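You operate a simulated robot arm through the tools that you are given. There is no shell and no other tool. Be economical: measure what you need, move in short steps, check, and stop when the job is done.

You are at the controls of a simulated two-armed robot. One attempt, no reset.

## Task
Shut the mill drawer, grind all the beans, then pull the drawer open.
Fine: hold the mill steady; leave it on the blue tile. Set down upright: coffee mill.
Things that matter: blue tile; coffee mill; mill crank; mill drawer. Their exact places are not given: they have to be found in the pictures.

It is judged by the outcome, as a careful person would: the job done as asked, and still so three seconds after it is handed in. It fails if anything else is knocked over, pushed out of place, dropped, spilled or broken.

## Robot
Two 7-joint arms with two-finger grippers on one trunk, on a base that drives. Base frame: it is fixed to the floor where the robot stands at the start and does not move with it; the origin is under the middle of the robot, x ahead of it, y to its left, z up. Readings come in m, degrees, newtons and seconds.
The left shoulder is at the start at [0.078, 0.151, 0.988], the right one opposite. With the tool pointing down near the work surface each hand reaches from about 0.32 to 0.8 m from the robot's upright axis, wherever it stands, measured 20 degrees to its own side. Places, roughly: blue tile [0.6, -0.3, 0.8]; mill crank [0.6, 0.1, 0.9]; mill drawer [0.5, 0, 0.8]. Payload 2.54 kg a hand.
The TCP of each hand is the grasp point between the finger pads, 0.03 m short of the fingertips. In the tool frame z runs along the fingers and y along their closing line. The gripper opens to 0.116 m. The gripper's body begins 0.095 m behind the TCP.
Orientation is that of the tool frame in the base frame, as a unit quaternion [x, y, z, w]. With the fingers straight down and closing along the base's y, the tool's x points along the base's -x, its y along +y and its z along -z.

## Interface
- The arms move only by the tool nudge_tool. It takes "left_commands", "right_commands" or both (then of equal length, played together; a hand with none holds still); each is one flat list of numbers, 7 for each row, row after row: the shift along the base's x, y, z in m, then the turn, a rotation vector about the base's x, y, z in degrees, then the closure, from 0 (fully open) to 1 (shut). In form: [tx, ty, tz, wx, wy, wz, jaw, tx, ty, tz, wx, wy, wz, jaw, ...]. A call has 1 to 10 rows; each row shifts and turns the commanded pose from where the row before left it. A row lasts 0.2 s, in which the tool goes at most 0.05 m and 8.6 degrees; a call with a longer step from one row to the next is refused whole, and so is a gripper value outside its range. Where a pose cannot be reached the arm comes as near as it can. A force on the tool above 40 N (or 10 N above the force at the start of the call, whichever is more), or a blocked arm, ends the call early, and 0.2 s more pass. Each finger travels about 0.072 m/s and halts on what it meets, pressing with about 36 N; the grip force reading is that of the motor and also rises with nothing between the fingers. The clock runs only during rows and for 0.2 s after the last one: add rows that do not move to give the fingers time. The reply holds the time, the measured pose of the TCP, the force on the tool along the base axes, the opening and the grip force, in the units named above and with some noise, with the torque about the TCP (base axes, N m) and any sound that the robot's microphone picked up.
- Cameras (640 x 400 px; columns grow to the right, rows downward): "scene" is now at [0.1666, -0.0081, 1.1372]; the picture's right is [-0.16, -0.99, 0.00], its down [-0.20, 0.03, -0.98] and it looks along [0.97, -0.15, -0.20] (base axes); focal length 214 px, centre (320, 200). "left" rides on the left gripper at [0.069, 0.015, -0.122] in its tool frame; the picture's right is [-0.21, 0.98, 0.00], its down [-0.83, -0.18, -0.53] and it looks along [-0.52, -0.11, 0.85] (tool axes); focal length 251 px, centre (320, 200). "right" rides on the right gripper at [0.069, -0.015, -0.122] in its tool frame; the picture's right is [0.21, 0.98, 0.00], its down [-0.83, 0.18, -0.53] and it looks along [-0.52, 0.11, 0.85] (tool axes); focal length 251 px, centre (320, 200).
- get_image(camera): a new picture of that camera. No time passes.
- slide_trunk(by): slides the trunk up (or, below 0, down) by that many m; the arms and the scene camera ride with it, the base frame stays. It gives what a move gives, with no picture.
- drive_base(legs): drives the robot by 1 to 6 legs, each [ahead, left, turn to the left] in m, m and degrees, along the robot's own axes; the way and the turn of a leg run together, so that a leg with both is an arc; at most 1.5 m and 180 degrees a leg. The arms and the cameras ride along, it lands a little off, and it stops where it bumps. It gives what a move gives.
- turn_head(pan, tilt): turns the head with the scene camera to pan (to the left, within 80 degrees either way) and tilt (down, from -29 to 69), counted from straight ahead of the robot. It gives what a move gives.
- probe_pixels(camera, pixels): there is no depth. For up to 12 entries [column, row, z] of the newest picture of that camera ("zoom" is the newest enlarged one), the place [x, y] in the base frame at which the ray of that pixel passes the height z, good to about 0.003 m, but the place of the scene camera against the robot may be out by one fixed shift of up to 0.012 m in any direction. No time passes.
- zoom(camera, box): a new picture of the part [left, top, right, bottom] of that camera's present view, enlarged. No time passes.
- sign_off(): hands the job in; it is judged then, once.

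Go step by step. Measure first, check grasps and placings, and put right what went wrong. The budget is 80 turns and 58 pictures, counting those below and the enlarged ones. Unless the task says otherwise, let go and move clear before handing in, and close with one line.

The tools are called after "Call:" as name(argument=value, ...) on one line, values as JSON. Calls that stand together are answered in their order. nudge_tool: Moves the arms, as the interface text tells. Its arguments: {"type":"object","properties":{"left_commands":{"type":"array","items":{"type":"number"}},"right_commands":{"type":"array","items":{"type":"number"}}},"required":[]} The other tools are called the same way: slide_trunk (by) slides the trunk up or down; drive_base (legs) drives the base; turn_head (pan, tilt) turns the head that bears the scene camera; get_image (camera) takes a picture; probe_pixels (camera, pixels) gives the place at which the rays of pixels pass given heights; zoom (camera, box) takes an enlarged picture of a part of a camera's view; sign_off () hands the job in.

At the start:

```text
time_s: 0.0
left_ee_pos: [0.4463, 0.1818, 1.1627]
left_orientation: [0.0, 1.0, 0.0, 0.0]
left_contact_force: [1.1, -0.1, 0.6]
left_moment: [-0.03, 0.02, 0.05]
left_width: 0.1163
left_grasp_force: 0.1
right_ee_pos: [0.3858, -0.1312, 1.2068]
right_orientation: [0.0, 1.0, -0.001, 0.0]
right_contact_force: [0.0, 0.4, -0.2]
right_moment: [0.0, -0.02, 0.0]
right_width: 0.1161
right_grasp_force: 0.1
trunk travel left (down, up): [-0.225, 0.064]
robot x, y, heading: [-0.0002, 0.0016, 0.3]
head pan, tilt: [-9.0, 11.6]
```

scene: 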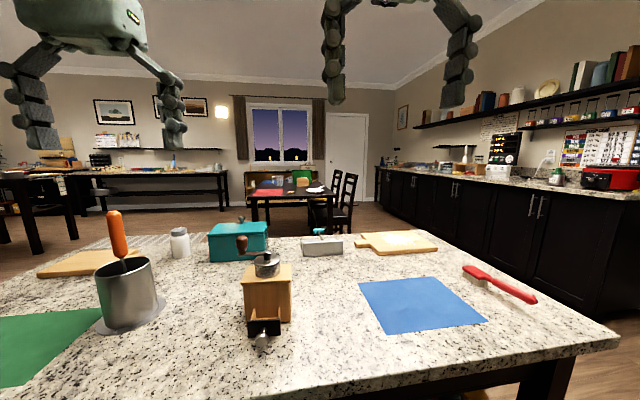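
right: 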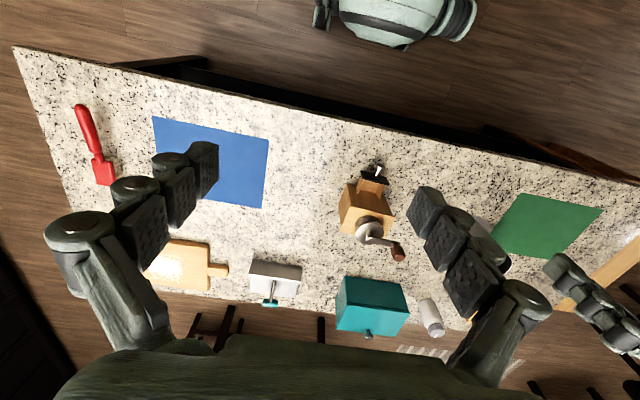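
left: 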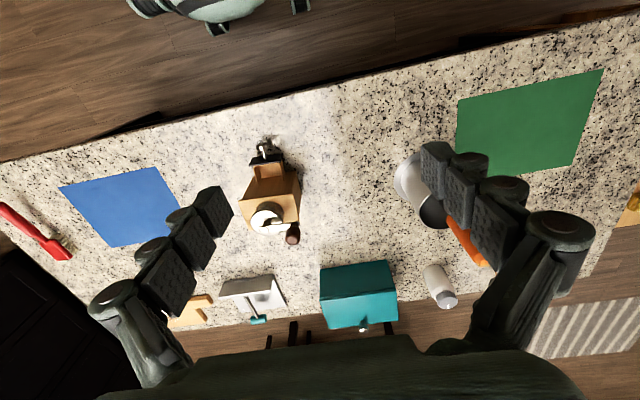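

The pictures show the mill near scene pixel (266,295) with its drawer open toward the robot, and the blue tile near (420,303). I'll zoom in to measure.

Call:
zoom(camera="scene", box=[200, 220, 340, 360])

Call:
zoom(camera="left", box=[210, 120, 340, 260])

Call:
zoom(camera="right", box=[300, 140, 440, 280])

Call:
probe_pixels(camera="scene", pixels=[[358, 282, 0.8], [439, 276, 0.8], [488, 321, 0.8], [387, 335, 0.8], [245, 322, 0.8], [290, 322, 0.8]])

Call:
probe_pixels(camera="left", pixels=[[60, 187, 0.8], [155, 167, 0.8], [185, 230, 0.8], [112, 247, 0.8], [292, 235, 0.95], [265, 220, 0.9]])

Call:
probe_pixels(camera="right", pixels=[[153, 116, 0.8], [269, 140, 0.8], [262, 207, 0.8], [397, 254, 0.95], [370, 230, 0.9]])

```text
2.86 times, centred on (270, 290) of scene
```

zoom: 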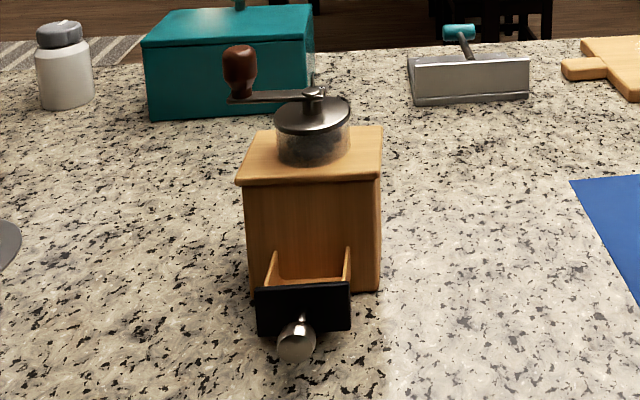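

```text
2.86 times, centred on (275, 190) of left
```

zoom: 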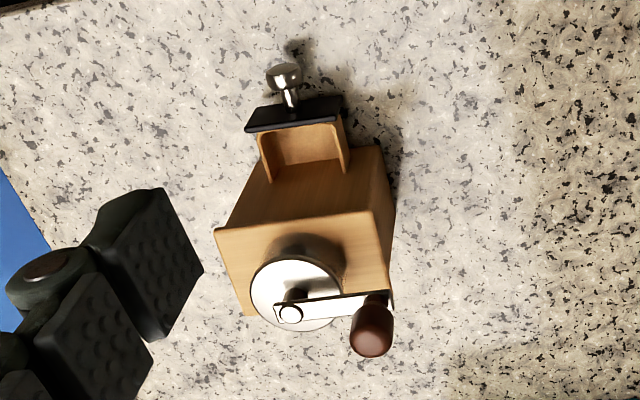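

```text
2.86 times, centred on (370, 210) of right
```

zoom: 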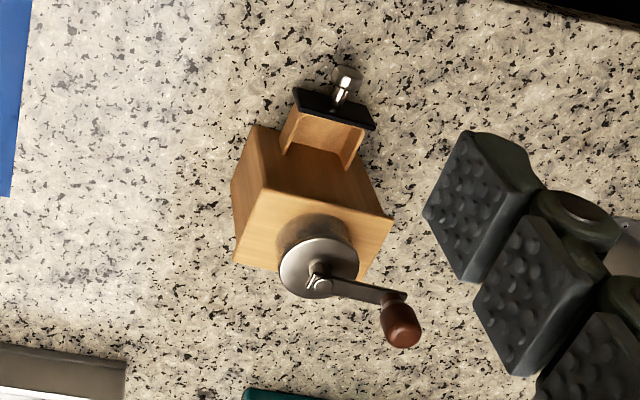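

```text
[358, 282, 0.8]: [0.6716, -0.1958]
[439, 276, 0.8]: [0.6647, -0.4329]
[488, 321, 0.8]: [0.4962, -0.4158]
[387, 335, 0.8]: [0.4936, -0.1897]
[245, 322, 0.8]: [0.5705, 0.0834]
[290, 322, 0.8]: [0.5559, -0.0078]
```

```text
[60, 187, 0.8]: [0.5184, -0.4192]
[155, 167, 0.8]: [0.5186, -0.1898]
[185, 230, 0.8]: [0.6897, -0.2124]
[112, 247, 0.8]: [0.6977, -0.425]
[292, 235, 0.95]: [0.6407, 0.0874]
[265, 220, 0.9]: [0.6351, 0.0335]
```

```text
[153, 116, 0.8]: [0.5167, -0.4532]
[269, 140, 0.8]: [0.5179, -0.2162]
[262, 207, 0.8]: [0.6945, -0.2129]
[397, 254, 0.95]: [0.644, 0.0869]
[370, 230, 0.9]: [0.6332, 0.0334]
```

I'll triangulate the mill's features with both wrist cameras: roof corners, drawer knob, crank pivot and crank knob.

Call:
probe_pixels(camera="left", pixels=[[238.2, 200.5, 0.85], [294.3, 194.2, 0.85], [249.4, 229.5, 0.85], [262.7, 147, 0.8], [264.5, 219, 0.9], [293, 234, 0.95], [247.8, 166.2, 0.8], [279.6, 163.2, 0.8], [309, 250, 0.755]])

Call:
probe_pixels(camera="right", pixels=[[350.7, 205.8, 0.85], [395.2, 216.3, 0.85], [340.2, 231.7, 0.85], [378.7, 168, 0.8], [369, 235, 0.9], [398.5, 253, 0.95], [361, 171.5, 0.8], [389, 185.5, 0.8], [355, 184, 0.755]])

Call:
probe_pixels(camera="scene", pixels=[[240, 284, 0.85], [291, 283, 0.85], [292, 265, 0.85], [255, 267, 0.85], [263, 341, 0.8], [246, 326, 0.755], [291, 321, 0.755], [267, 252, 0.9]])

```text
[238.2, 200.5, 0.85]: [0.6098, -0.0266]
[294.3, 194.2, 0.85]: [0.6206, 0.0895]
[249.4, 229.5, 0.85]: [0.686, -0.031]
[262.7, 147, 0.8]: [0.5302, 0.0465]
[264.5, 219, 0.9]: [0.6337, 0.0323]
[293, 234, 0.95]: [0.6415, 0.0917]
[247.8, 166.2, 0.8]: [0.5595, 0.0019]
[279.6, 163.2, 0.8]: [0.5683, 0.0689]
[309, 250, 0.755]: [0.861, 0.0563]
```

```text
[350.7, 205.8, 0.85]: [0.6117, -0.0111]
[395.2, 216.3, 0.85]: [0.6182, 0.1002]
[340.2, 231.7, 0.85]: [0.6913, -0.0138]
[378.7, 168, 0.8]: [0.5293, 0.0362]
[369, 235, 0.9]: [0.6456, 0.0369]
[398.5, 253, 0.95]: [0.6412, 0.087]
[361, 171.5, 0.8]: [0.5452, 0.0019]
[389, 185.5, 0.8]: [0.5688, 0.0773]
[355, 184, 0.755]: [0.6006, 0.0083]
```

```text
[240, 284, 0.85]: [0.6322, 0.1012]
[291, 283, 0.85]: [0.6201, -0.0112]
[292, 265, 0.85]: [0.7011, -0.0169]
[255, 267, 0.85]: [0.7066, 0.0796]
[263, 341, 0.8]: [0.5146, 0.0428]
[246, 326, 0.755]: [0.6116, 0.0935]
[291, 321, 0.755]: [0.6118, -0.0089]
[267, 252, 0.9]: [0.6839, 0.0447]
```

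Triangulated: tabletop z≈0.755, tile about x 0.53–0.73 and y −0.48 to −0.22. The mill roof is at z≈0.868, centred near (0.64,0.037), and the drawer knob is at (0.535,0.042,0.784). I'll shift the base right so both places are within reach of both arms.

Call:
drive_base(legs=[[0, -0.2, 0]])

Call:
nudge_tool(right_commands=[0.0, 0, 0, 4.619, 4.619, -4.619, 0, 0.0, 0, 0, 4.619, 4.619, -4.619, 0, 0.0, 0, 0, 4.619, 4.619, -4.619, 0, 0.0, 0, 0, 4.619, 4.619, -4.619, 0, 0.0, 0, 0, 4.619, 4.619, -4.619, 0, 0, 0, 0, 4.619, 4.619, -4.619, 0, 0, 0, 0, 4.619, 4.619, -4.619, 0, 0, 0, 0, 4.619, 4.619, -4.619, 0, 0, 0, 0, 4.619, 4.619, -4.619, 0, 0, 0, 0, 4.619, 4.619, -4.619, 0])

Call:
turn_head(pan=10, tilt=30)

Call:
get_image(camera="scene")

```text
time_s: 2.5
left_ee_pos: [0.4467, -0.0182, 1.1596]
left_orientation: [-0.001, 1.0, 0.0, 0.0]
left_contact_force: [-0.2, -0.4, 0.9]
left_moment: [0.0, 0.02, 0.02]
left_width: 0.1158
left_grasp_force: 0.1
right_ee_pos: [0.3854, -0.3317, 1.206]
right_orientation: [-0.001, 1.0, 0.0, 0.0]
right_contact_force: [0.2, -0.1, 0.2]
right_moment: [0.04, -0.01, 0.0]
right_width: 0.116
right_grasp_force: 0.1
trunk travel left (down, up): [-0.225, 0.064]
robot x, y, heading: [-0.0032, -0.2024, 0.2]
head pan, tilt: [-9.0, 11.6]
```

```text
time_s: 4.8
left_ee_pos: [0.4469, -0.0187, 1.1611]
left_orientation: [-0.001, 1.0, 0.0, -0.001]
left_contact_force: [0.8, 0.3, 0.6]
left_moment: [0.01, 0.01, -0.01]
left_width: 0.1163
left_grasp_force: 0.1
right_ee_pos: [0.3864, -0.3312, 1.2062]
right_orientation: [0.371, 0.766, 0.371, -0.372]
right_contact_force: [-0.2, 0.2, -1.0]
right_moment: [-0.04, -0.01, 0.01]
right_width: 0.1164
right_grasp_force: 0.0
trunk travel left (down, up): [-0.225, 0.064]
robot x, y, heading: [-0.0017, -0.1994, 0.1]
head pan, tilt: [-9.0, 11.6]
```

```text
time_s: 5.6
left_ee_pos: [0.4461, -0.0193, 1.1609]
left_orientation: [-0.001, 1.0, 0.001, 0.0]
left_contact_force: [0.1, 1.3, 0.3]
left_moment: [0.01, 0.0, -0.02]
left_width: 0.1161
left_grasp_force: 0.1
right_ee_pos: [0.3859, -0.3309, 1.2069]
right_orientation: [0.37, 0.767, 0.371, -0.37]
right_contact_force: [0.8, -1.1, 0.5]
right_moment: [0.0, 0.02, 0.03]
right_width: 0.116
right_grasp_force: 0.1
trunk travel left (down, up): [-0.225, 0.064]
robot x, y, heading: [0.0021, -0.2008, 0.2]
head pan, tilt: [10.0, 30.0]
```

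```text
51 pictures are left
```

scene: 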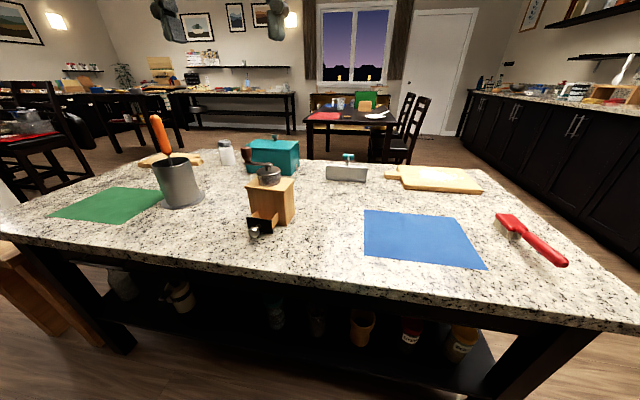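

Base moved cleanly. I'll finish turning the right hand to horizontal and bring the left camera over the mill for a closer look.

Call:
nudge_tool(right_commands=[0, 0, 0, 4.619, 4.619, -4.619, 0, 0, 0, 0, 4.619, 4.619, -4.619, 0, 0, 0, 0, 4.619, 4.619, -4.619, 0, 0, 0, 0, 4.619, 4.619, -4.619, 0, 0, 0, 0, 4.619, 4.619, -4.619, 0], left_commands=[0.01, 0.02, -0.02, 0, 0, 0, 0, 0.01, 0.02, -0.02, 0, 0, 0, 0, 0.01, 0.02, -0.02, 0, 0, 0, 0, 0.01, 0.02, -0.02, 0, 0, 0, 0, 0.01, 0.02, -0.02, 0, 0, 0, 0])

Call:
get_image(camera="left")

Call:
get_image(camera="right")

```text
time_s: 6.8
left_ee_pos: [0.496, 0.0832, 1.061]
left_orientation: [-0.001, 1.0, 0.0, 0.0]
left_contact_force: [-0.3, -0.1, 0.1]
left_moment: [0.01, 0.0, -0.02]
left_width: 0.1157
left_grasp_force: 0.0
right_ee_pos: [0.3849, -0.3306, 1.2066]
right_orientation: [0.501, 0.498, 0.501, -0.5]
right_contact_force: [-0.3, 0.1, -0.2]
right_moment: [-0.01, -0.01, 0.0]
right_width: 0.116
right_grasp_force: 0.1
trunk travel left (down, up): [-0.225, 0.064]
robot x, y, heading: [-0.0037, -0.1976, 0.0]
head pan, tilt: [10.0, 30.0]
```

```text
50 pictures are left
```

left: 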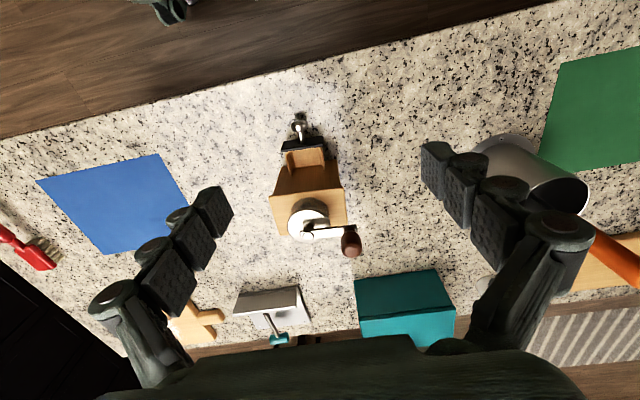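

```text
49 pictures are left
```

right: 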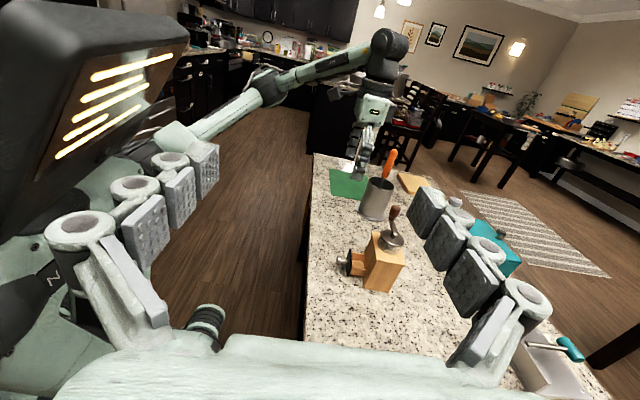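

The right hand is horizontal, pointing +y, with its camera up. I'll zoom both wrist views on the mill to refine its sizes.

Call:
zoom(camera="left", box=[240, 100, 400, 270])

Call:
zoom(camera="right", box=[320, 195, 430, 305])

```text
2.35 times, centred on (320, 185) of left
```

zoom: 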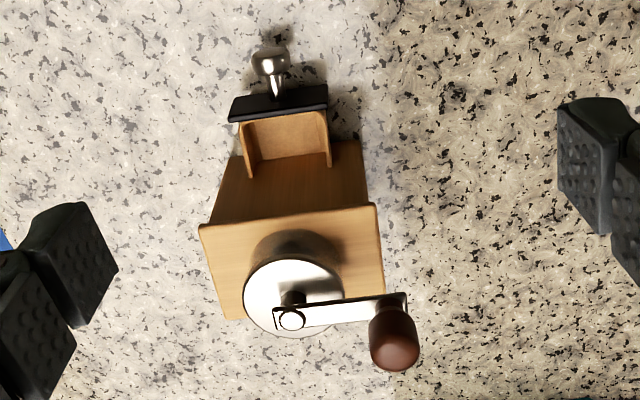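

```text
3.64 times, centred on (375, 250) of right
```

zoom: 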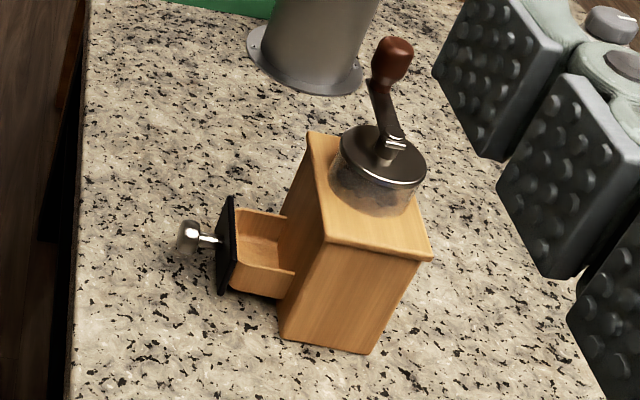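

I'll convert the roof, crank and panel points of the new views to base coordinates.

Call:
probe_pixels(camera="left", pixels=[[269, 195.6, 0.864], [344.2, 188, 0.864], [279.6, 235.1, 0.864], [347.6, 224.1, 0.864], [298, 150, 0.784], [308.5, 235.6, 0.925], [309, 226, 0.91], [350, 243, 0.95], [350, 243, 0.96], [304.8, 166.4, 0.81]])

Call:
probe_pixels(camera="right", pixels=[[376.4, 262.4, 0.864], [406.2, 266.5, 0.864], [372.2, 231.8, 0.864], [364, 288.5, 0.76], [388.5, 292, 0.76], [393.4, 233.8, 0.92], [394, 208, 0.96], [326.5, 259.8, 0.784]])

```text
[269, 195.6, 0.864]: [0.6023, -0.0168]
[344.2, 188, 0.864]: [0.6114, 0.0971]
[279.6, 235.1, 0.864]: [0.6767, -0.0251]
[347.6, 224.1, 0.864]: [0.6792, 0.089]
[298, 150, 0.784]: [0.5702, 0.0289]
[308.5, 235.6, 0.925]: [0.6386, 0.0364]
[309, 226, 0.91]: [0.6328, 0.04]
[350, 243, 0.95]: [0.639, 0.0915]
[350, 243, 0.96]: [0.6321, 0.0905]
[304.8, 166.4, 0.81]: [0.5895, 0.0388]
```

```text
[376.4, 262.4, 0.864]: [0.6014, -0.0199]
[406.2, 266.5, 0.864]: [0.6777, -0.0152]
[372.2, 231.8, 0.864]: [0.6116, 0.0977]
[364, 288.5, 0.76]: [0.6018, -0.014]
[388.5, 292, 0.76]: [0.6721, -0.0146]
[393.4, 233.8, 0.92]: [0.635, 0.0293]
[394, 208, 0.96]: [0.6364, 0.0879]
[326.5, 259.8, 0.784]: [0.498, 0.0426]
```

Roof corners agree in both views: centre ≈(0.642,0.037), depth ≈0.073, width ≈0.115, yaw ≈−4.5°. I'll bring the right hand to the mill's right side, then lower it to grip the front and back faces above the drawer.

Call:
nudge_tool(right_commands=[0.0247, 0.024, -0.02, 0, 0, -0.45, 0, 0.0247, 0.024, -0.02, 0, 0, -0.45, 0, 0.0247, 0.024, -0.02, 0, 0, -0.45, 0, 0.0247, 0.024, -0.02, 0, 0, -0.45, 0, 0.0247, 0.024, -0.02, 0, 0, -0.45, 0, 0.0247, 0.024, -0.02, 0, 0, -0.45, 0, 0.0247, 0.024, -0.02, 0, 0, -0.45, 0, 0.0247, 0.024, -0.02, 0, 0, -0.45, 0, 0.0247, 0.024, -0.02, 0, 0, -0.45, 0, 0.0247, 0.024, -0.02, 0, 0, -0.45, 0])

Call:
nudge_tool(right_commands=[0, 0, -0.024, 0, 0, 0, 0, 0, 0, -0.024, 0, 0, 0, 0, 0, 0, -0.024, 0, 0, 0, 0, 0, 0, -0.024, 0, 0, 0, 0, 0, 0, -0.024, 0, 0, 0, 0, 0, 0, -0.024, 0, 0, 0, 0, 0, 0, -0.024, 0, 0, 0, 0])

Call:
get_image(camera="right")

Call:
get_image(camera="left")

```text
time_s: 9.0
left_ee_pos: [0.4973, 0.0828, 1.0609]
left_orientation: [-0.001, 1.0, -0.001, 0.0]
left_contact_force: [-0.4, 0.2, 0.3]
left_moment: [0.03, 0.05, 0.02]
left_width: 0.1157
left_grasp_force: 0.1
right_ee_pos: [0.6337, -0.0909, 1.0062]
right_orientation: [0.519, 0.48, 0.519, -0.48]
right_contact_force: [-0.6, -0.3, 0.3]
right_moment: [-0.04, -0.02, 0.0]
right_width: 0.116
right_grasp_force: 0.1
trunk travel left (down, up): [-0.225, 0.064]
robot x, y, heading: [0.0019, -0.1999, -0.0]
head pan, tilt: [10.0, 30.0]
```

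```text
time_s: 10.6
left_ee_pos: [0.4973, 0.0812, 1.0618]
left_orientation: [-0.001, 1.0, 0.0, 0.0]
left_contact_force: [-0.3, -0.7, -0.3]
left_moment: [-0.02, 0.04, 0.03]
left_width: 0.116
left_grasp_force: 0.0
right_ee_pos: [0.6335, -0.0903, 0.8383]
right_orientation: [0.519, 0.48, 0.52, -0.48]
right_contact_force: [0.1, 0.1, -0.2]
right_moment: [-0.02, 0.0, 0.0]
right_width: 0.1159
right_grasp_force: 0.0
trunk travel left (down, up): [-0.225, 0.064]
robot x, y, heading: [0.0042, -0.2023, -0.3]
head pan, tilt: [10.0, 30.0]
```

```text
46 pictures are left
```

right: 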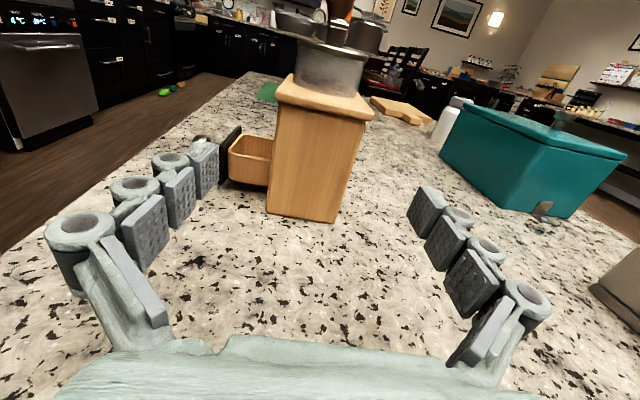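

```text
45 pictures are left
```

left: 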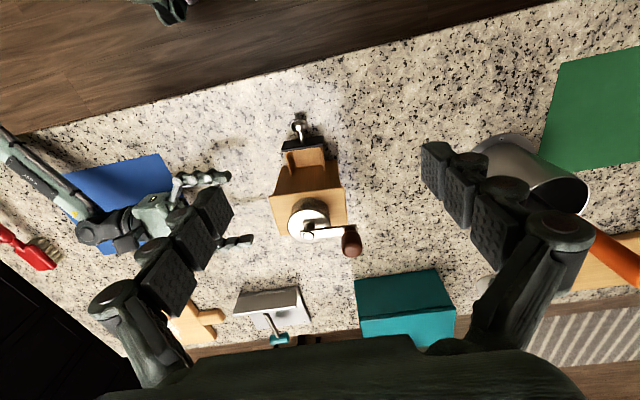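

Before sliding in I'll check that the front finger clears the drawer panel's top edge, near pixel (221,148) in the right view.

Call:
zoom(camera="right", box=[140, 90, 380, 240])

Call:
probe_pixels(camera="right", pixels=[[221, 148, 0.8], [221, 148, 0.82], [221, 148, 0.84], [229, 136, 0.8], [229, 136, 0.82], [268, 188, 0.78], [272, 100, 0.85], [364, 118, 0.85], [267, 213, 0.757], [340, 222, 0.757]])

```text
2.67 times, centred on (260, 165) of right
```

zoom: 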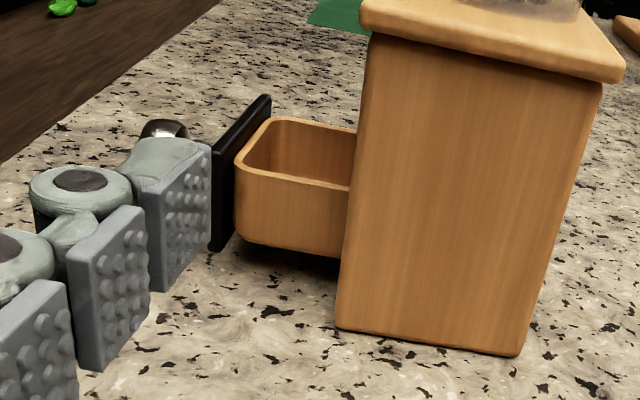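

```text
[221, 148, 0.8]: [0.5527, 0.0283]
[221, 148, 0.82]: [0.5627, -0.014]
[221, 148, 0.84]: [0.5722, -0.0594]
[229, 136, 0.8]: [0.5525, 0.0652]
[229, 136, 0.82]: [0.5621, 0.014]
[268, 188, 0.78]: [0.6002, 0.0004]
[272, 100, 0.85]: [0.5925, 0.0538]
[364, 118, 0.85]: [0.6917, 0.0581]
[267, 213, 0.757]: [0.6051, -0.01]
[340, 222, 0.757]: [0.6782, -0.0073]
```

The panel top is at z≈0.812 and the finger's lower edge ≈0.827, so it clears. Slide in along the fingers, still open.

Call:
nudge_tool(right_commands=[0.002, 0.025, 0, 0, 0, 0, 0, 0.002, 0.025, 0, 0, 0, 0, 0, 0.002, 0.025, 0, 0, 0, 0, 0, 0.002, 0.025, 0, 0, 0, 0, 0, 0.001, 0.022, 0, 0, 0, 0, 0])

Call:
get_image(camera="left")

Call:
get_image(camera="right")

```text
time_s: 11.8
left_ee_pos: [0.4968, 0.0816, 1.062]
left_orientation: [0.0, 1.0, 0.0, 0.0]
left_contact_force: [-0.3, 0.0, -0.1]
left_moment: [-0.02, -0.03, -0.01]
left_width: 0.1159
left_grasp_force: 0.1
right_ee_pos: [0.6409, 0.0311, 0.8391]
right_orientation: [0.52, 0.479, 0.519, -0.48]
right_contact_force: [0.2, 0.8, -0.3]
right_moment: [0.01, 0.01, 0.0]
right_width: 0.1159
right_grasp_force: 0.0
trunk travel left (down, up): [-0.225, 0.064]
robot x, y, heading: [0.0001, -0.2012, 0.1]
head pan, tilt: [10.0, 30.0]
```

```text
43 pictures are left
```

left: 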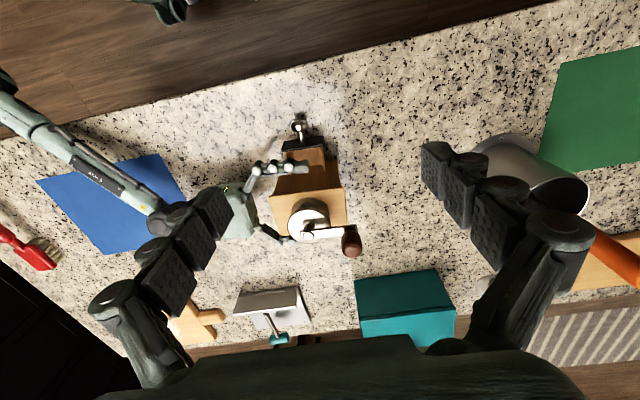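

```text
42 pictures are left
```

right: 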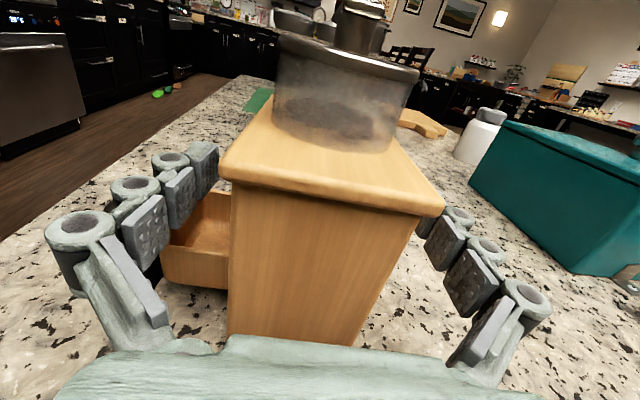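

The fingers straddle the body, level with the wood above the drawer. Closing now.

Call:
nudge_tool(right_commands=[0, 0, 0, 0, 0, 0, 0.3, 0, 0, 0, 0, 0, 0, 0.5, 0, 0, 0, 0, 0, 0, 1, 0, 0, 0, 0, 0, 0, 1, 0, 0, 0, 0, 0, 0, 1])

Call:
get_image(camera="right")

```text
time_s: 13.0
left_ee_pos: [0.4968, 0.0819, 1.0619]
left_orientation: [0.0, 1.0, 0.001, 0.001]
left_contact_force: [-0.2, -0.3, -0.6]
left_moment: [0.01, -0.03, 0.01]
left_width: 0.1161
left_grasp_force: 0.1
right_ee_pos: [0.6408, 0.0318, 0.8396]
right_orientation: [0.519, 0.48, 0.518, -0.481]
right_contact_force: [-2.4, 0.1, 0.3]
right_moment: [-0.04, 0.02, 0.01]
right_width: 0.0691
right_grasp_force: 36.1
trunk travel left (down, up): [-0.225, 0.064]
robot x, y, heading: [0.0005, -0.1982, 0.2]
head pan, tilt: [10.0, 30.0]
```

```text
41 pictures are left
```

right: 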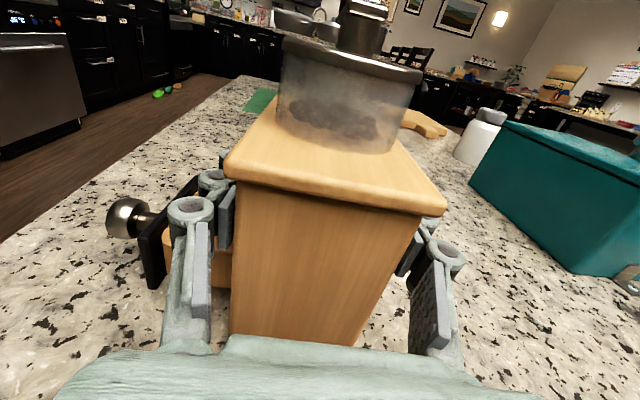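

Gripped at 0.069 m with 36 N. Now I'll pin down the drawer knob from both wrist views, left (299,125) and right (128,218).

Call:
zoom(camera="left", box=[240, 90, 360, 190])

Call:
probe_pixels(camera="left", pixels=[[299, 124, 0.77], [299, 124, 0.785], [299, 124, 0.8]])

Call:
probe_pixels(camera="right", pixels=[[126, 217, 0.77], [126, 217, 0.785], [126, 217, 0.8]])

```text
4.00 times, centred on (300, 140) of left
```

zoom: 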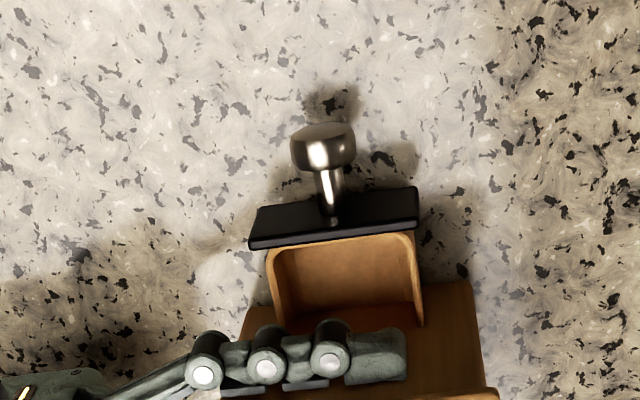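

```text
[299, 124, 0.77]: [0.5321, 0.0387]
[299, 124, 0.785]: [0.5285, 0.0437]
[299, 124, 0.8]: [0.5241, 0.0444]
```

```text
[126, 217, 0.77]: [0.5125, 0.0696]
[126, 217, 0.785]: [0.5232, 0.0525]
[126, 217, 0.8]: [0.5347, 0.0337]
```

Knob triangulates to ≈(0.528,0.042,0.791). I'll bring the closed left fingers down in front of it.

Call:
nudge_tool(left_commands=[-0.003, -0.01, -0.03, 0, 0, 0, 1, -0.003, -0.01, -0.03, 0, 0, 0, 1, -0.003, -0.01, -0.03, 0, 0, 0, 1, -0.003, -0.01, -0.03, 0, 0, 0, 1, 0, 0, -0.03, 0, 0, 0, 1, 0, 0, -0.03, 0, 0, 0, 1, 0, 0, -0.03, 0, 0, 0, 1, 0, 0, -0.03, 0, 0, 0, 1, 0, 0, -0.018, 0, 0, 0, 1])

Call:
zoom(camera="scene", box=[180, 120, 380, 260])

```text
time_s: 15.0
left_ee_pos: [0.4853, 0.0411, 0.801]
left_orientation: [-0.001, 1.0, 0.0, 0.0]
left_contact_force: [-0.4, 0.6, -0.3]
left_moment: [0.02, -0.01, 0.0]
left_width: 0.0
left_grasp_force: 28.8
right_ee_pos: [0.6418, 0.0316, 0.8386]
right_orientation: [0.519, 0.48, 0.519, -0.48]
right_contact_force: [-1.0, -0.2, -0.4]
right_moment: [0.03, 0.05, 0.04]
right_width: 0.0693
right_grasp_force: 36.2
trunk travel left (down, up): [-0.225, 0.064]
robot x, y, heading: [0.0025, -0.1985, 0.3]
head pan, tilt: [10.0, 30.0]
```

```text
2.86 times, centred on (280, 190) of scene
```

zoom: 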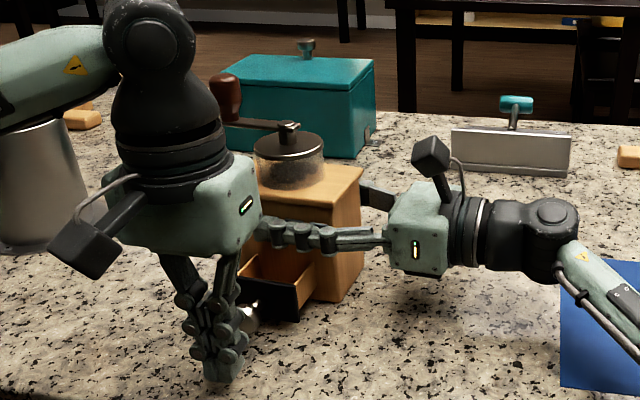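

The fingers stand in front of the knob. Pushing the drawer in with small steps.

Call:
nudge_tool(left_commands=[0.01, -0.0005, 0, 0, 0, 0, 1, 0.01, -0.0005, 0, 0, 0, 0, 1, 0.008, -0.0005, 0, 0, 0, 0, 1, 0.008, -0.0005, 0, 0, 0, 0, 1, 0.007, -0.0005, 0, 0, 0, 0, 1, 0.006, -0.0005, 0, 0, 0, 0, 1, 0.005, -0.0005, 0, 0, 0, 0, 1])

Call:
get_image(camera="left")

Call:
get_image(camera="right")

```text
time_s: 16.6
left_ee_pos: [0.5375, 0.0385, 0.803]
left_orientation: [0.0, 1.0, 0.0, 0.0]
left_contact_force: [-3.2, 0.3, -0.6]
left_moment: [0.0, 0.03, -0.04]
left_width: 0.0
left_grasp_force: 28.9
right_ee_pos: [0.6417, 0.0313, 0.8393]
right_orientation: [0.52, 0.48, 0.519, -0.48]
right_contact_force: [2.2, 1.3, 0.5]
right_moment: [0.02, -0.02, 0.03]
right_width: 0.0695
right_grasp_force: 36.0
trunk travel left (down, up): [-0.225, 0.064]
robot x, y, heading: [0.0028, -0.1995, -0.0]
head pan, tilt: [10.0, 30.0]
```

```text
38 pictures are left
```

left: 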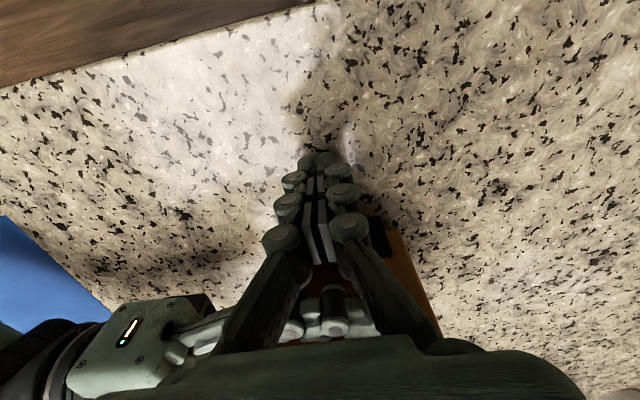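

```text
37 pictures are left
```

right: 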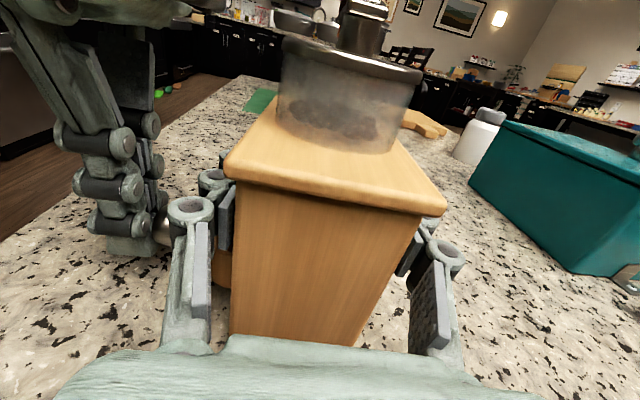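

Force is only 3 N, so the drawer is still sliding. Continue in smaller steps.

Call:
nudge_tool(left_commands=[0.003, 0, 0, 0, 0, 0, 1, 0.003, 0, 0, 0, 0, 0, 1, 0.003, 0, 0, 0, 0, 0, 1, 0.003, 0, 0, 0, 0, 0, 1])

```text
time_s: 17.6
left_ee_pos: [0.5511, 0.0389, 0.8027]
left_orientation: [-0.001, 1.0, 0.0, -0.001]
left_contact_force: [-2.7, -1.3, 0.1]
left_moment: [-0.03, 0.04, -0.04]
left_width: 0.0002
left_grasp_force: 28.8
right_ee_pos: [0.6422, 0.0303, 0.8383]
right_orientation: [0.52, 0.479, 0.52, -0.479]
right_contact_force: [4.2, 1.7, 1.3]
right_moment: [0.04, -0.06, -0.12]
right_width: 0.0693
right_grasp_force: 35.9
trunk travel left (down, up): [-0.225, 0.064]
robot x, y, heading: [-0.0006, -0.1964, -0.0]
head pan, tilt: [10.0, 30.0]
```

Call:
nudge_tool(left_commands=[0.002, 0, 0, 0, 0, 0, 1, 0.002, 0, 0, 0, 0, 0, 1, 0.002, 0, 0, 0, 0, 0, 1])

Call:
zoom(camera="right", box=[60, 120, 300, 340])

```text
time_s: 18.4
left_ee_pos: [0.5559, 0.038, 0.8024]
left_orientation: [0.0, 1.0, 0.0, 0.0]
left_contact_force: [-2.3, -1.2, 0.2]
left_moment: [-0.01, 0.01, -0.02]
left_width: 0.0001
left_grasp_force: 29.0
right_ee_pos: [0.6422, 0.0323, 0.8397]
right_orientation: [0.52, 0.48, 0.519, -0.48]
right_contact_force: [4.5, 2.4, 1.1]
right_moment: [-0.02, -0.11, -0.14]
right_width: 0.0691
right_grasp_force: 35.8
trunk travel left (down, up): [-0.225, 0.064]
robot x, y, heading: [0.0039, -0.1968, -0.1]
head pan, tilt: [10.0, 30.0]
```

```text
1.82 times, centred on (180, 230) of right
```

zoom: 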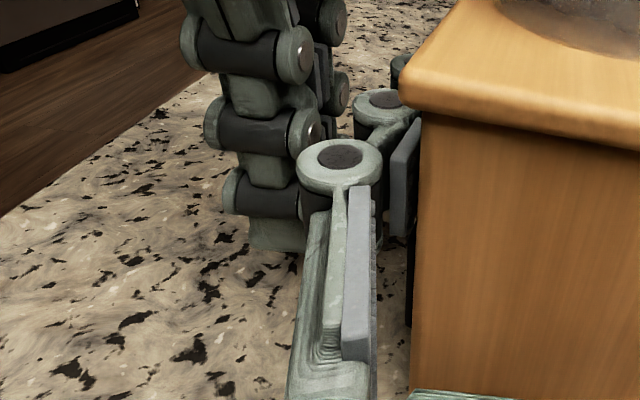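

The panel (dark edge at zoom (408,290)) looks almost flush with the body. A couple more millimetres while watching the force.

Call:
nudge_tool(left_commands=[0.0015, 0, 0, 0, 0, 0, 1, 0.0015, 0, 0, 0, 0, 0, 1])

Call:
zoom(camera="scene", box=[220, 140, 320, 250])

```text
time_s: 19.0
left_ee_pos: [0.5576, 0.0375, 0.8026]
left_orientation: [0.001, 1.0, 0.0, -0.002]
left_contact_force: [-17.6, -2.8, 2.3]
left_moment: [0.0, 0.19, -0.16]
left_width: 0.0
left_grasp_force: 28.7
right_ee_pos: [0.6431, 0.0314, 0.839]
right_orientation: [0.52, 0.48, 0.52, -0.479]
right_contact_force: [14.2, 4.5, 0.6]
right_moment: [0.13, -0.5, -0.26]
right_width: 0.0691
right_grasp_force: 35.7
trunk travel left (down, up): [-0.225, 0.064]
robot x, y, heading: [0.0018, -0.1957, 0.2]
head pan, tilt: [10.0, 30.0]
```

```text
3.64 times, centred on (270, 195) of scene
```

zoom: 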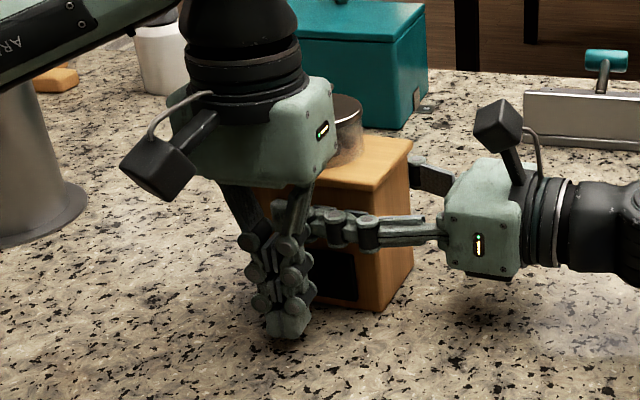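

Force jumped to 17 N and the panel sits against the body, so it looks shut. I'll back the left hand off and look.

Call:
nudge_tool(left_commands=[-0.02, 0, 0, 0, 0, 0, 1, -0.03, 0, 0, 0, 0, 0, 1, -0.03, 0, 0.01, 0, 0, 0, 1, 0, 0.005, 0.04, 0, 0, 0, 1, 0, 0.005, 0.04, 0, 0, 0, 1, 0, 0.01, 0.04, 0, 0, 0, 1, 0, 0.01, 0.04, 0, 0, 0, 1, 0, 0.01, 0.04, 0, 0, 0, 1, 0.0, 0.01, 0.03, 0, 0, 0, 0])

Call:
zoom(camera="left", box=[200, 80, 440, 280])

Call:
zoom(camera="scene", box=[220, 140, 320, 250])

```text
time_s: 21.0
left_ee_pos: [0.4791, 0.089, 1.0423]
left_orientation: [-0.001, 1.0, 0.0, -0.001]
left_contact_force: [-0.1, 0.8, -0.7]
left_moment: [0.01, 0.02, 0.03]
left_width: 0.0503
left_grasp_force: 0.1
right_ee_pos: [0.6415, 0.031, 0.8383]
right_orientation: [0.519, 0.48, 0.519, -0.48]
right_contact_force: [-3.5, -0.8, 2.1]
right_moment: [-0.29, 0.31, -0.13]
right_width: 0.0694
right_grasp_force: 35.8
trunk travel left (down, up): [-0.225, 0.064]
robot x, y, heading: [0.0009, -0.2026, 0.1]
head pan, tilt: [10.0, 30.0]
```

```text
2.00 times, centred on (320, 180) of left
```

zoom: 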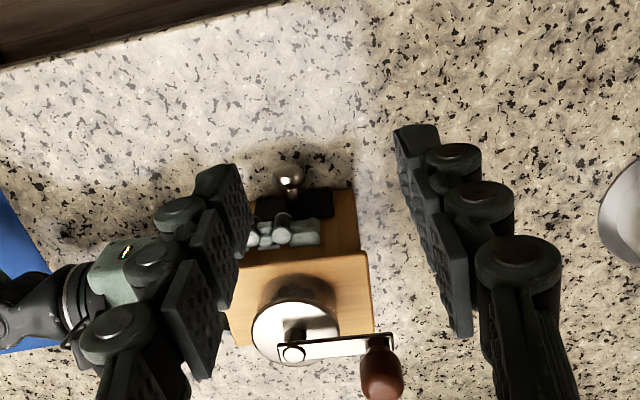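

```text
3.64 times, centred on (270, 195) of scene
```

zoom: 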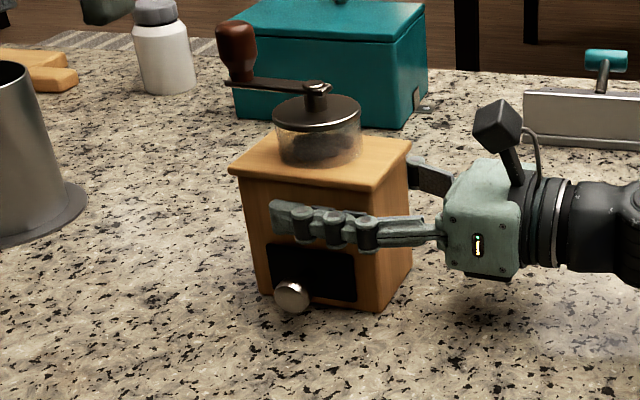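

The drawer is shut: its panel is flush with the body in both views. Next I'll carry the mill to the tile, first checking where the red brush and cutting board lie against the right wrist.

Call:
get_image(camera="scene")

Call:
probe_pixels(camera="scene", pixels=[[500, 217, 0.78], [562, 263, 0.77], [525, 232, 0.78], [390, 178, 0.775], [440, 192, 0.775], [365, 210, 0.757], [363, 258, 0.757], [452, 215, 0.757], [488, 270, 0.757], [330, 180, 0.76]])

```text
32 pictures are left
```

scene: 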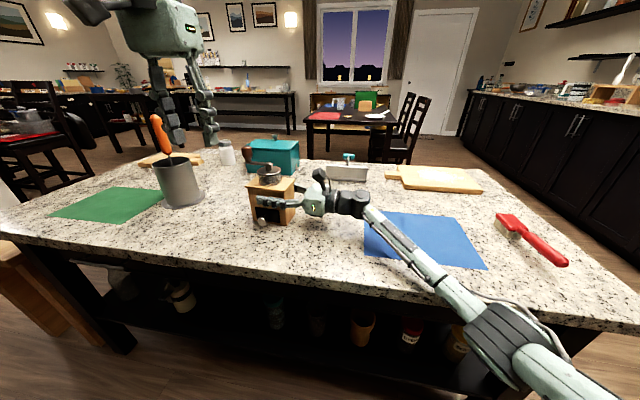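

```text
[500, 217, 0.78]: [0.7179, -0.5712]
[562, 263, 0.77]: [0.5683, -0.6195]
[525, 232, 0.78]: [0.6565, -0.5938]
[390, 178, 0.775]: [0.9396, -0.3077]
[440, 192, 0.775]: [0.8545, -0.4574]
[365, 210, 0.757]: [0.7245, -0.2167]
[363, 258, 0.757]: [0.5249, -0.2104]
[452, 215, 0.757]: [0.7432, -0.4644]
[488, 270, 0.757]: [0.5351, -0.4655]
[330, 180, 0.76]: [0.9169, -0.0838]
```

Tile ≈ x 0.53–0.735, y −0.467 to −0.213, and the brush sits at y<−0.57. I'll put the mill centre near (0.64,−0.295), keeping the wrist clear of the brush. Lift first.

Call:
nudge_tool(right_commands=[0, 0, 0.005, 0, 0, 0, 1, 0, 0, 0.01, 0, 0, 0, 1, 0, 0, 0.015, 0, 0, 0, 1])

Call:
zoom(camera="scene", box=[220, 140, 320, 250])

```text
time_s: 21.8
left_ee_pos: [0.4792, 0.0881, 1.0436]
left_orientation: [-0.001, 1.0, 0.0, -0.001]
left_contact_force: [1.2, -0.1, 0.0]
left_moment: [-0.02, -0.04, -0.01]
left_width: 0.1161
left_grasp_force: 0.1
right_ee_pos: [0.641, 0.0317, 0.8687]
right_orientation: [0.519, 0.481, 0.519, -0.48]
right_contact_force: [-0.4, 0.2, -5.3]
right_moment: [-0.05, 0.0, 0.02]
right_width: 0.0694
right_grasp_force: 35.9
trunk travel left (down, up): [-0.225, 0.064]
robot x, y, heading: [-0.0025, -0.2028, 0.2]
head pan, tilt: [10.0, 30.0]
```

```text
3.64 times, centred on (270, 195) of scene
```

zoom: 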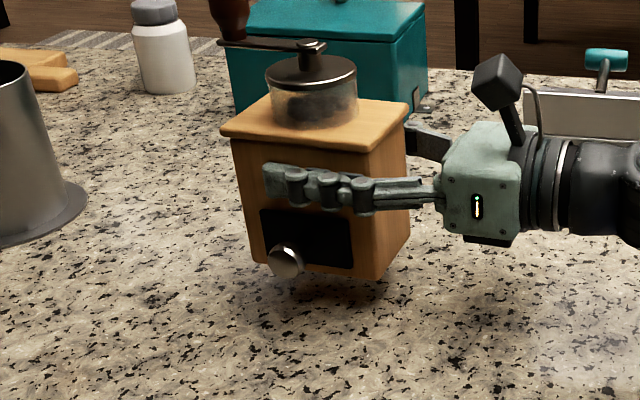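

Lifted level, 5 N of weight, drawer still shut. Carry to the tile.

Call:
nudge_tool(right_commands=[0, -0.02, 0, 0, 0, 0, 1, 0, -0.035, 0, 0, 0, 0, 1, 0, -0.038, 0, 0, 0, 0, 1, 0, -0.038, 0, 0, 0, 0, 1, 0, -0.038, 0, 0, 0, 0, 1, 0, -0.038, 0, 0, 0, 0, 1, 0, -0.038, 0, 0, 0, 0, 1, 0, -0.037, 0, 0, 0, 0, 1, 0, -0.03, 0, 0, 0, 0, 1, 0, -0.02, 0, 0, 0, 0, 1])

Call:
turn_head(pan=-8, tilt=30)

Call:
get_image(camera="scene")

```text
time_s: 24.0
left_ee_pos: [0.4783, 0.0876, 1.043]
left_orientation: [-0.001, 1.0, 0.0, 0.001]
left_contact_force: [0.0, -0.6, -0.4]
left_moment: [-0.03, -0.03, 0.0]
left_width: 0.1159
left_grasp_force: 0.1
right_ee_pos: [0.6416, -0.3008, 0.8684]
right_orientation: [0.52, 0.48, 0.519, -0.48]
right_contact_force: [-0.9, -0.4, -6.3]
right_moment: [-0.03, -0.02, 0.03]
right_width: 0.0695
right_grasp_force: 35.9
trunk travel left (down, up): [-0.225, 0.064]
robot x, y, heading: [-0.0017, -0.1973, 0.0]
head pan, tilt: [10.0, 30.0]
```

```text
time_s: 24.8
left_ee_pos: [0.4798, 0.0877, 1.0428]
left_orientation: [-0.001, 1.0, -0.001, -0.001]
left_contact_force: [0.7, -0.4, -0.1]
left_moment: [0.0, 0.01, -0.01]
left_width: 0.1158
left_grasp_force: 0.0
right_ee_pos: [0.642, -0.3005, 0.8683]
right_orientation: [0.519, 0.48, 0.519, -0.48]
right_contact_force: [-0.1, 0.6, -5.7]
right_moment: [-0.02, 0.01, 0.0]
right_width: 0.0694
right_grasp_force: 36.0
trunk travel left (down, up): [-0.225, 0.064]
robot x, y, heading: [0.0021, -0.1991, -0.1]
head pan, tilt: [-8.0, 30.0]
```

```text
30 pictures are left
```

scene: 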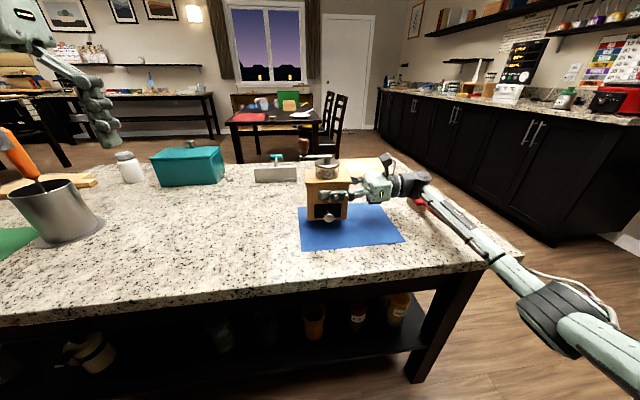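

The mill hangs over the tile. Lower until the weight comes off.

Call:
nudge_tool(right_commands=[0, 0, -0.01, 0, 0, 0, 1, 0, 0, -0.008, 0, 0, 0, 1, 0, 0, -0.005, 0, 0, 0, 1, 0, 0, -0.002, 0, 0, 0, 1])

Call:
nudge_tool(right_commands=[0, 0, -0.0015, 0, 0, 0, 1, 0, 0, 0, 0, 0, 0, 1])

Call:
nudge_tool(right_commands=[0, 0, -0.0015, 0, 0, 0, 1, 0, 0, 0, 0, 0, 0, 1])

```text
time_s: 25.8
left_ee_pos: [0.4796, 0.0877, 1.0428]
left_orientation: [-0.001, 1.0, -0.001, 0.0]
left_contact_force: [0.4, -0.1, 0.8]
left_moment: [0.0, -0.01, 0.0]
left_width: 0.116
left_grasp_force: 0.1
right_ee_pos: [0.6415, -0.3016, 0.8436]
right_orientation: [0.519, 0.48, 0.519, -0.481]
right_contact_force: [1.5, 0.2, -5.5]
right_moment: [-0.07, -0.02, 0.05]
right_width: 0.0694
right_grasp_force: 36.2
trunk travel left (down, up): [-0.225, 0.064]
robot x, y, heading: [0.0023, -0.1945, 0.1]
head pan, tilt: [-8.0, 30.0]
```

```text
time_s: 26.4
left_ee_pos: [0.479, 0.0885, 1.0418]
left_orientation: [-0.002, 1.0, 0.0, 0.0]
left_contact_force: [-0.3, -0.1, -0.1]
left_moment: [0.02, -0.01, -0.01]
left_width: 0.116
left_grasp_force: 0.0
right_ee_pos: [0.6426, -0.3007, 0.8421]
right_orientation: [0.52, 0.48, 0.519, -0.479]
right_contact_force: [1.5, 0.3, -5.3]
right_moment: [-0.08, -0.03, -0.01]
right_width: 0.0695
right_grasp_force: 35.9
trunk travel left (down, up): [-0.225, 0.064]
robot x, y, heading: [0.0009, -0.2001, 0.1]
head pan, tilt: [-8.0, 30.0]
```

```text
time_s: 27.0
left_ee_pos: [0.4784, 0.0884, 1.0424]
left_orientation: [-0.002, 1.0, 0.0, 0.0]
left_contact_force: [-0.3, 0.2, 0.0]
left_moment: [0.0, 0.0, 0.01]
left_width: 0.1161
left_grasp_force: 0.1
right_ee_pos: [0.6417, -0.3016, 0.8403]
right_orientation: [0.519, 0.48, 0.519, -0.48]
right_contact_force: [-0.1, 0.5, -5.3]
right_moment: [-0.08, 0.0, 0.03]
right_width: 0.0692
right_grasp_force: 36.7
trunk travel left (down, up): [-0.225, 0.064]
robot x, y, heading: [0.0052, -0.2012, -0.1]
head pan, tilt: [-8.0, 30.0]
```

Call:
nudge_tool(right_commands=[0, 0, -0.0015, 0, 0, 0, 1, 0, 0, 0, 0, 0, 0, 1])

Call:
nudge_tool(right_commands=[0, 0, -0.001, 0, 0, 0, 1, 0, 0, 0, 0, 0, 0, 1])

```text
time_s: 27.6
left_ee_pos: [0.4787, 0.0882, 1.0433]
left_orientation: [-0.001, 1.0, 0.0, 0.0]
left_contact_force: [0.2, 0.6, -0.3]
left_moment: [0.02, 0.0, 0.0]
left_width: 0.1158
left_grasp_force: 0.1
right_ee_pos: [0.6417, -0.3009, 0.8388]
right_orientation: [0.518, 0.48, 0.52, -0.48]
right_contact_force: [-0.8, -0.7, -3.8]
right_moment: [-0.15, 0.06, 0.03]
right_width: 0.0694
right_grasp_force: 35.5
trunk travel left (down, up): [-0.225, 0.064]
robot x, y, heading: [-0.0005, -0.1971, 0.2]
head pan, tilt: [-8.0, 30.0]
```

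```text
time_s: 28.2
left_ee_pos: [0.4778, 0.0878, 1.0433]
left_orientation: [-0.001, 1.0, 0.0, 0.0]
left_contact_force: [-0.3, 0.3, 0.0]
left_moment: [0.0, -0.03, -0.01]
left_width: 0.1158
left_grasp_force: 0.0
right_ee_pos: [0.6422, -0.3011, 0.8392]
right_orientation: [0.519, 0.48, 0.52, -0.48]
right_contact_force: [0.4, -0.5, 1.3]
right_moment: [-0.39, 0.33, 0.07]
right_width: 0.0693
right_grasp_force: 36.0
trunk travel left (down, up): [-0.225, 0.064]
robot x, y, heading: [0.0009, -0.2041, 0.0]
head pan, tilt: [-8.0, 30.0]
```

The mill rests on the tile, its weight off. Now bring the left hand across for a view of the crank.

Call:
nudge_tool(left_commands=[0, -0.034, 0.002, 0, 0, 0, 0, 0, -0.034, 0.002, 0, 0, 0, 0, 0, -0.034, 0.002, 0, 0, 0, 0, 0, -0.034, 0.002, 0, 0, 0, 0, 0, -0.034, 0.002, 0, 0, 0, 0, 0, -0.034, 0.002, 0, 0, 0, 0, 0, -0.034, 0.002, 0, 0, 0, 0, 0, -0.034, 0.002, 0, 0, 0, 0, 0, -0.034, 0.002, 0, 0, 0, 0, 0, -0.034, 0.002, 0, 0, 0, 0])

Call:
zoom(camera="left", box=[220, 130, 420, 270])

Call:
zoom(camera="scene", box=[270, 120, 400, 250])

```text
time_s: 30.4
left_ee_pos: [0.4792, -0.253, 1.063]
left_orientation: [-0.002, 1.0, -0.001, 0.001]
left_contact_force: [0.8, -0.4, -0.1]
left_moment: [0.0, 0.0, 0.0]
left_width: 0.1161
left_grasp_force: 0.0
right_ee_pos: [0.6412, -0.3007, 0.8394]
right_orientation: [0.519, 0.479, 0.52, -0.479]
right_contact_force: [1.8, -0.4, 6.5]
right_moment: [0.52, 0.01, 0.01]
right_width: 0.0695
right_grasp_force: 36.2
trunk travel left (down, up): [-0.225, 0.064]
robot x, y, heading: [0.0028, -0.1998, -0.2]
head pan, tilt: [-8.0, 30.0]
```

```text
2.86 times, centred on (320, 200) of left
```

zoom: 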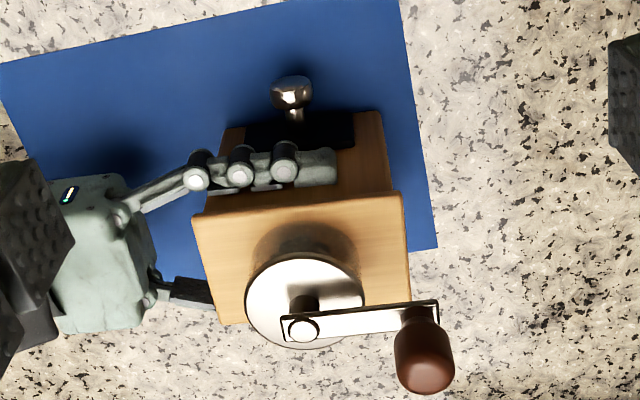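

```text
3.08 times, centred on (335, 185) of scene
```

zoom: 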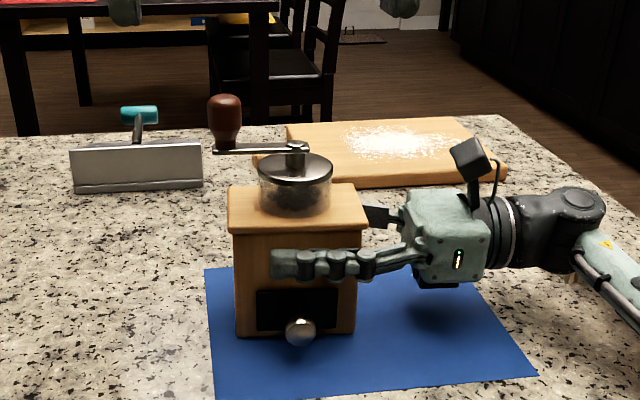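

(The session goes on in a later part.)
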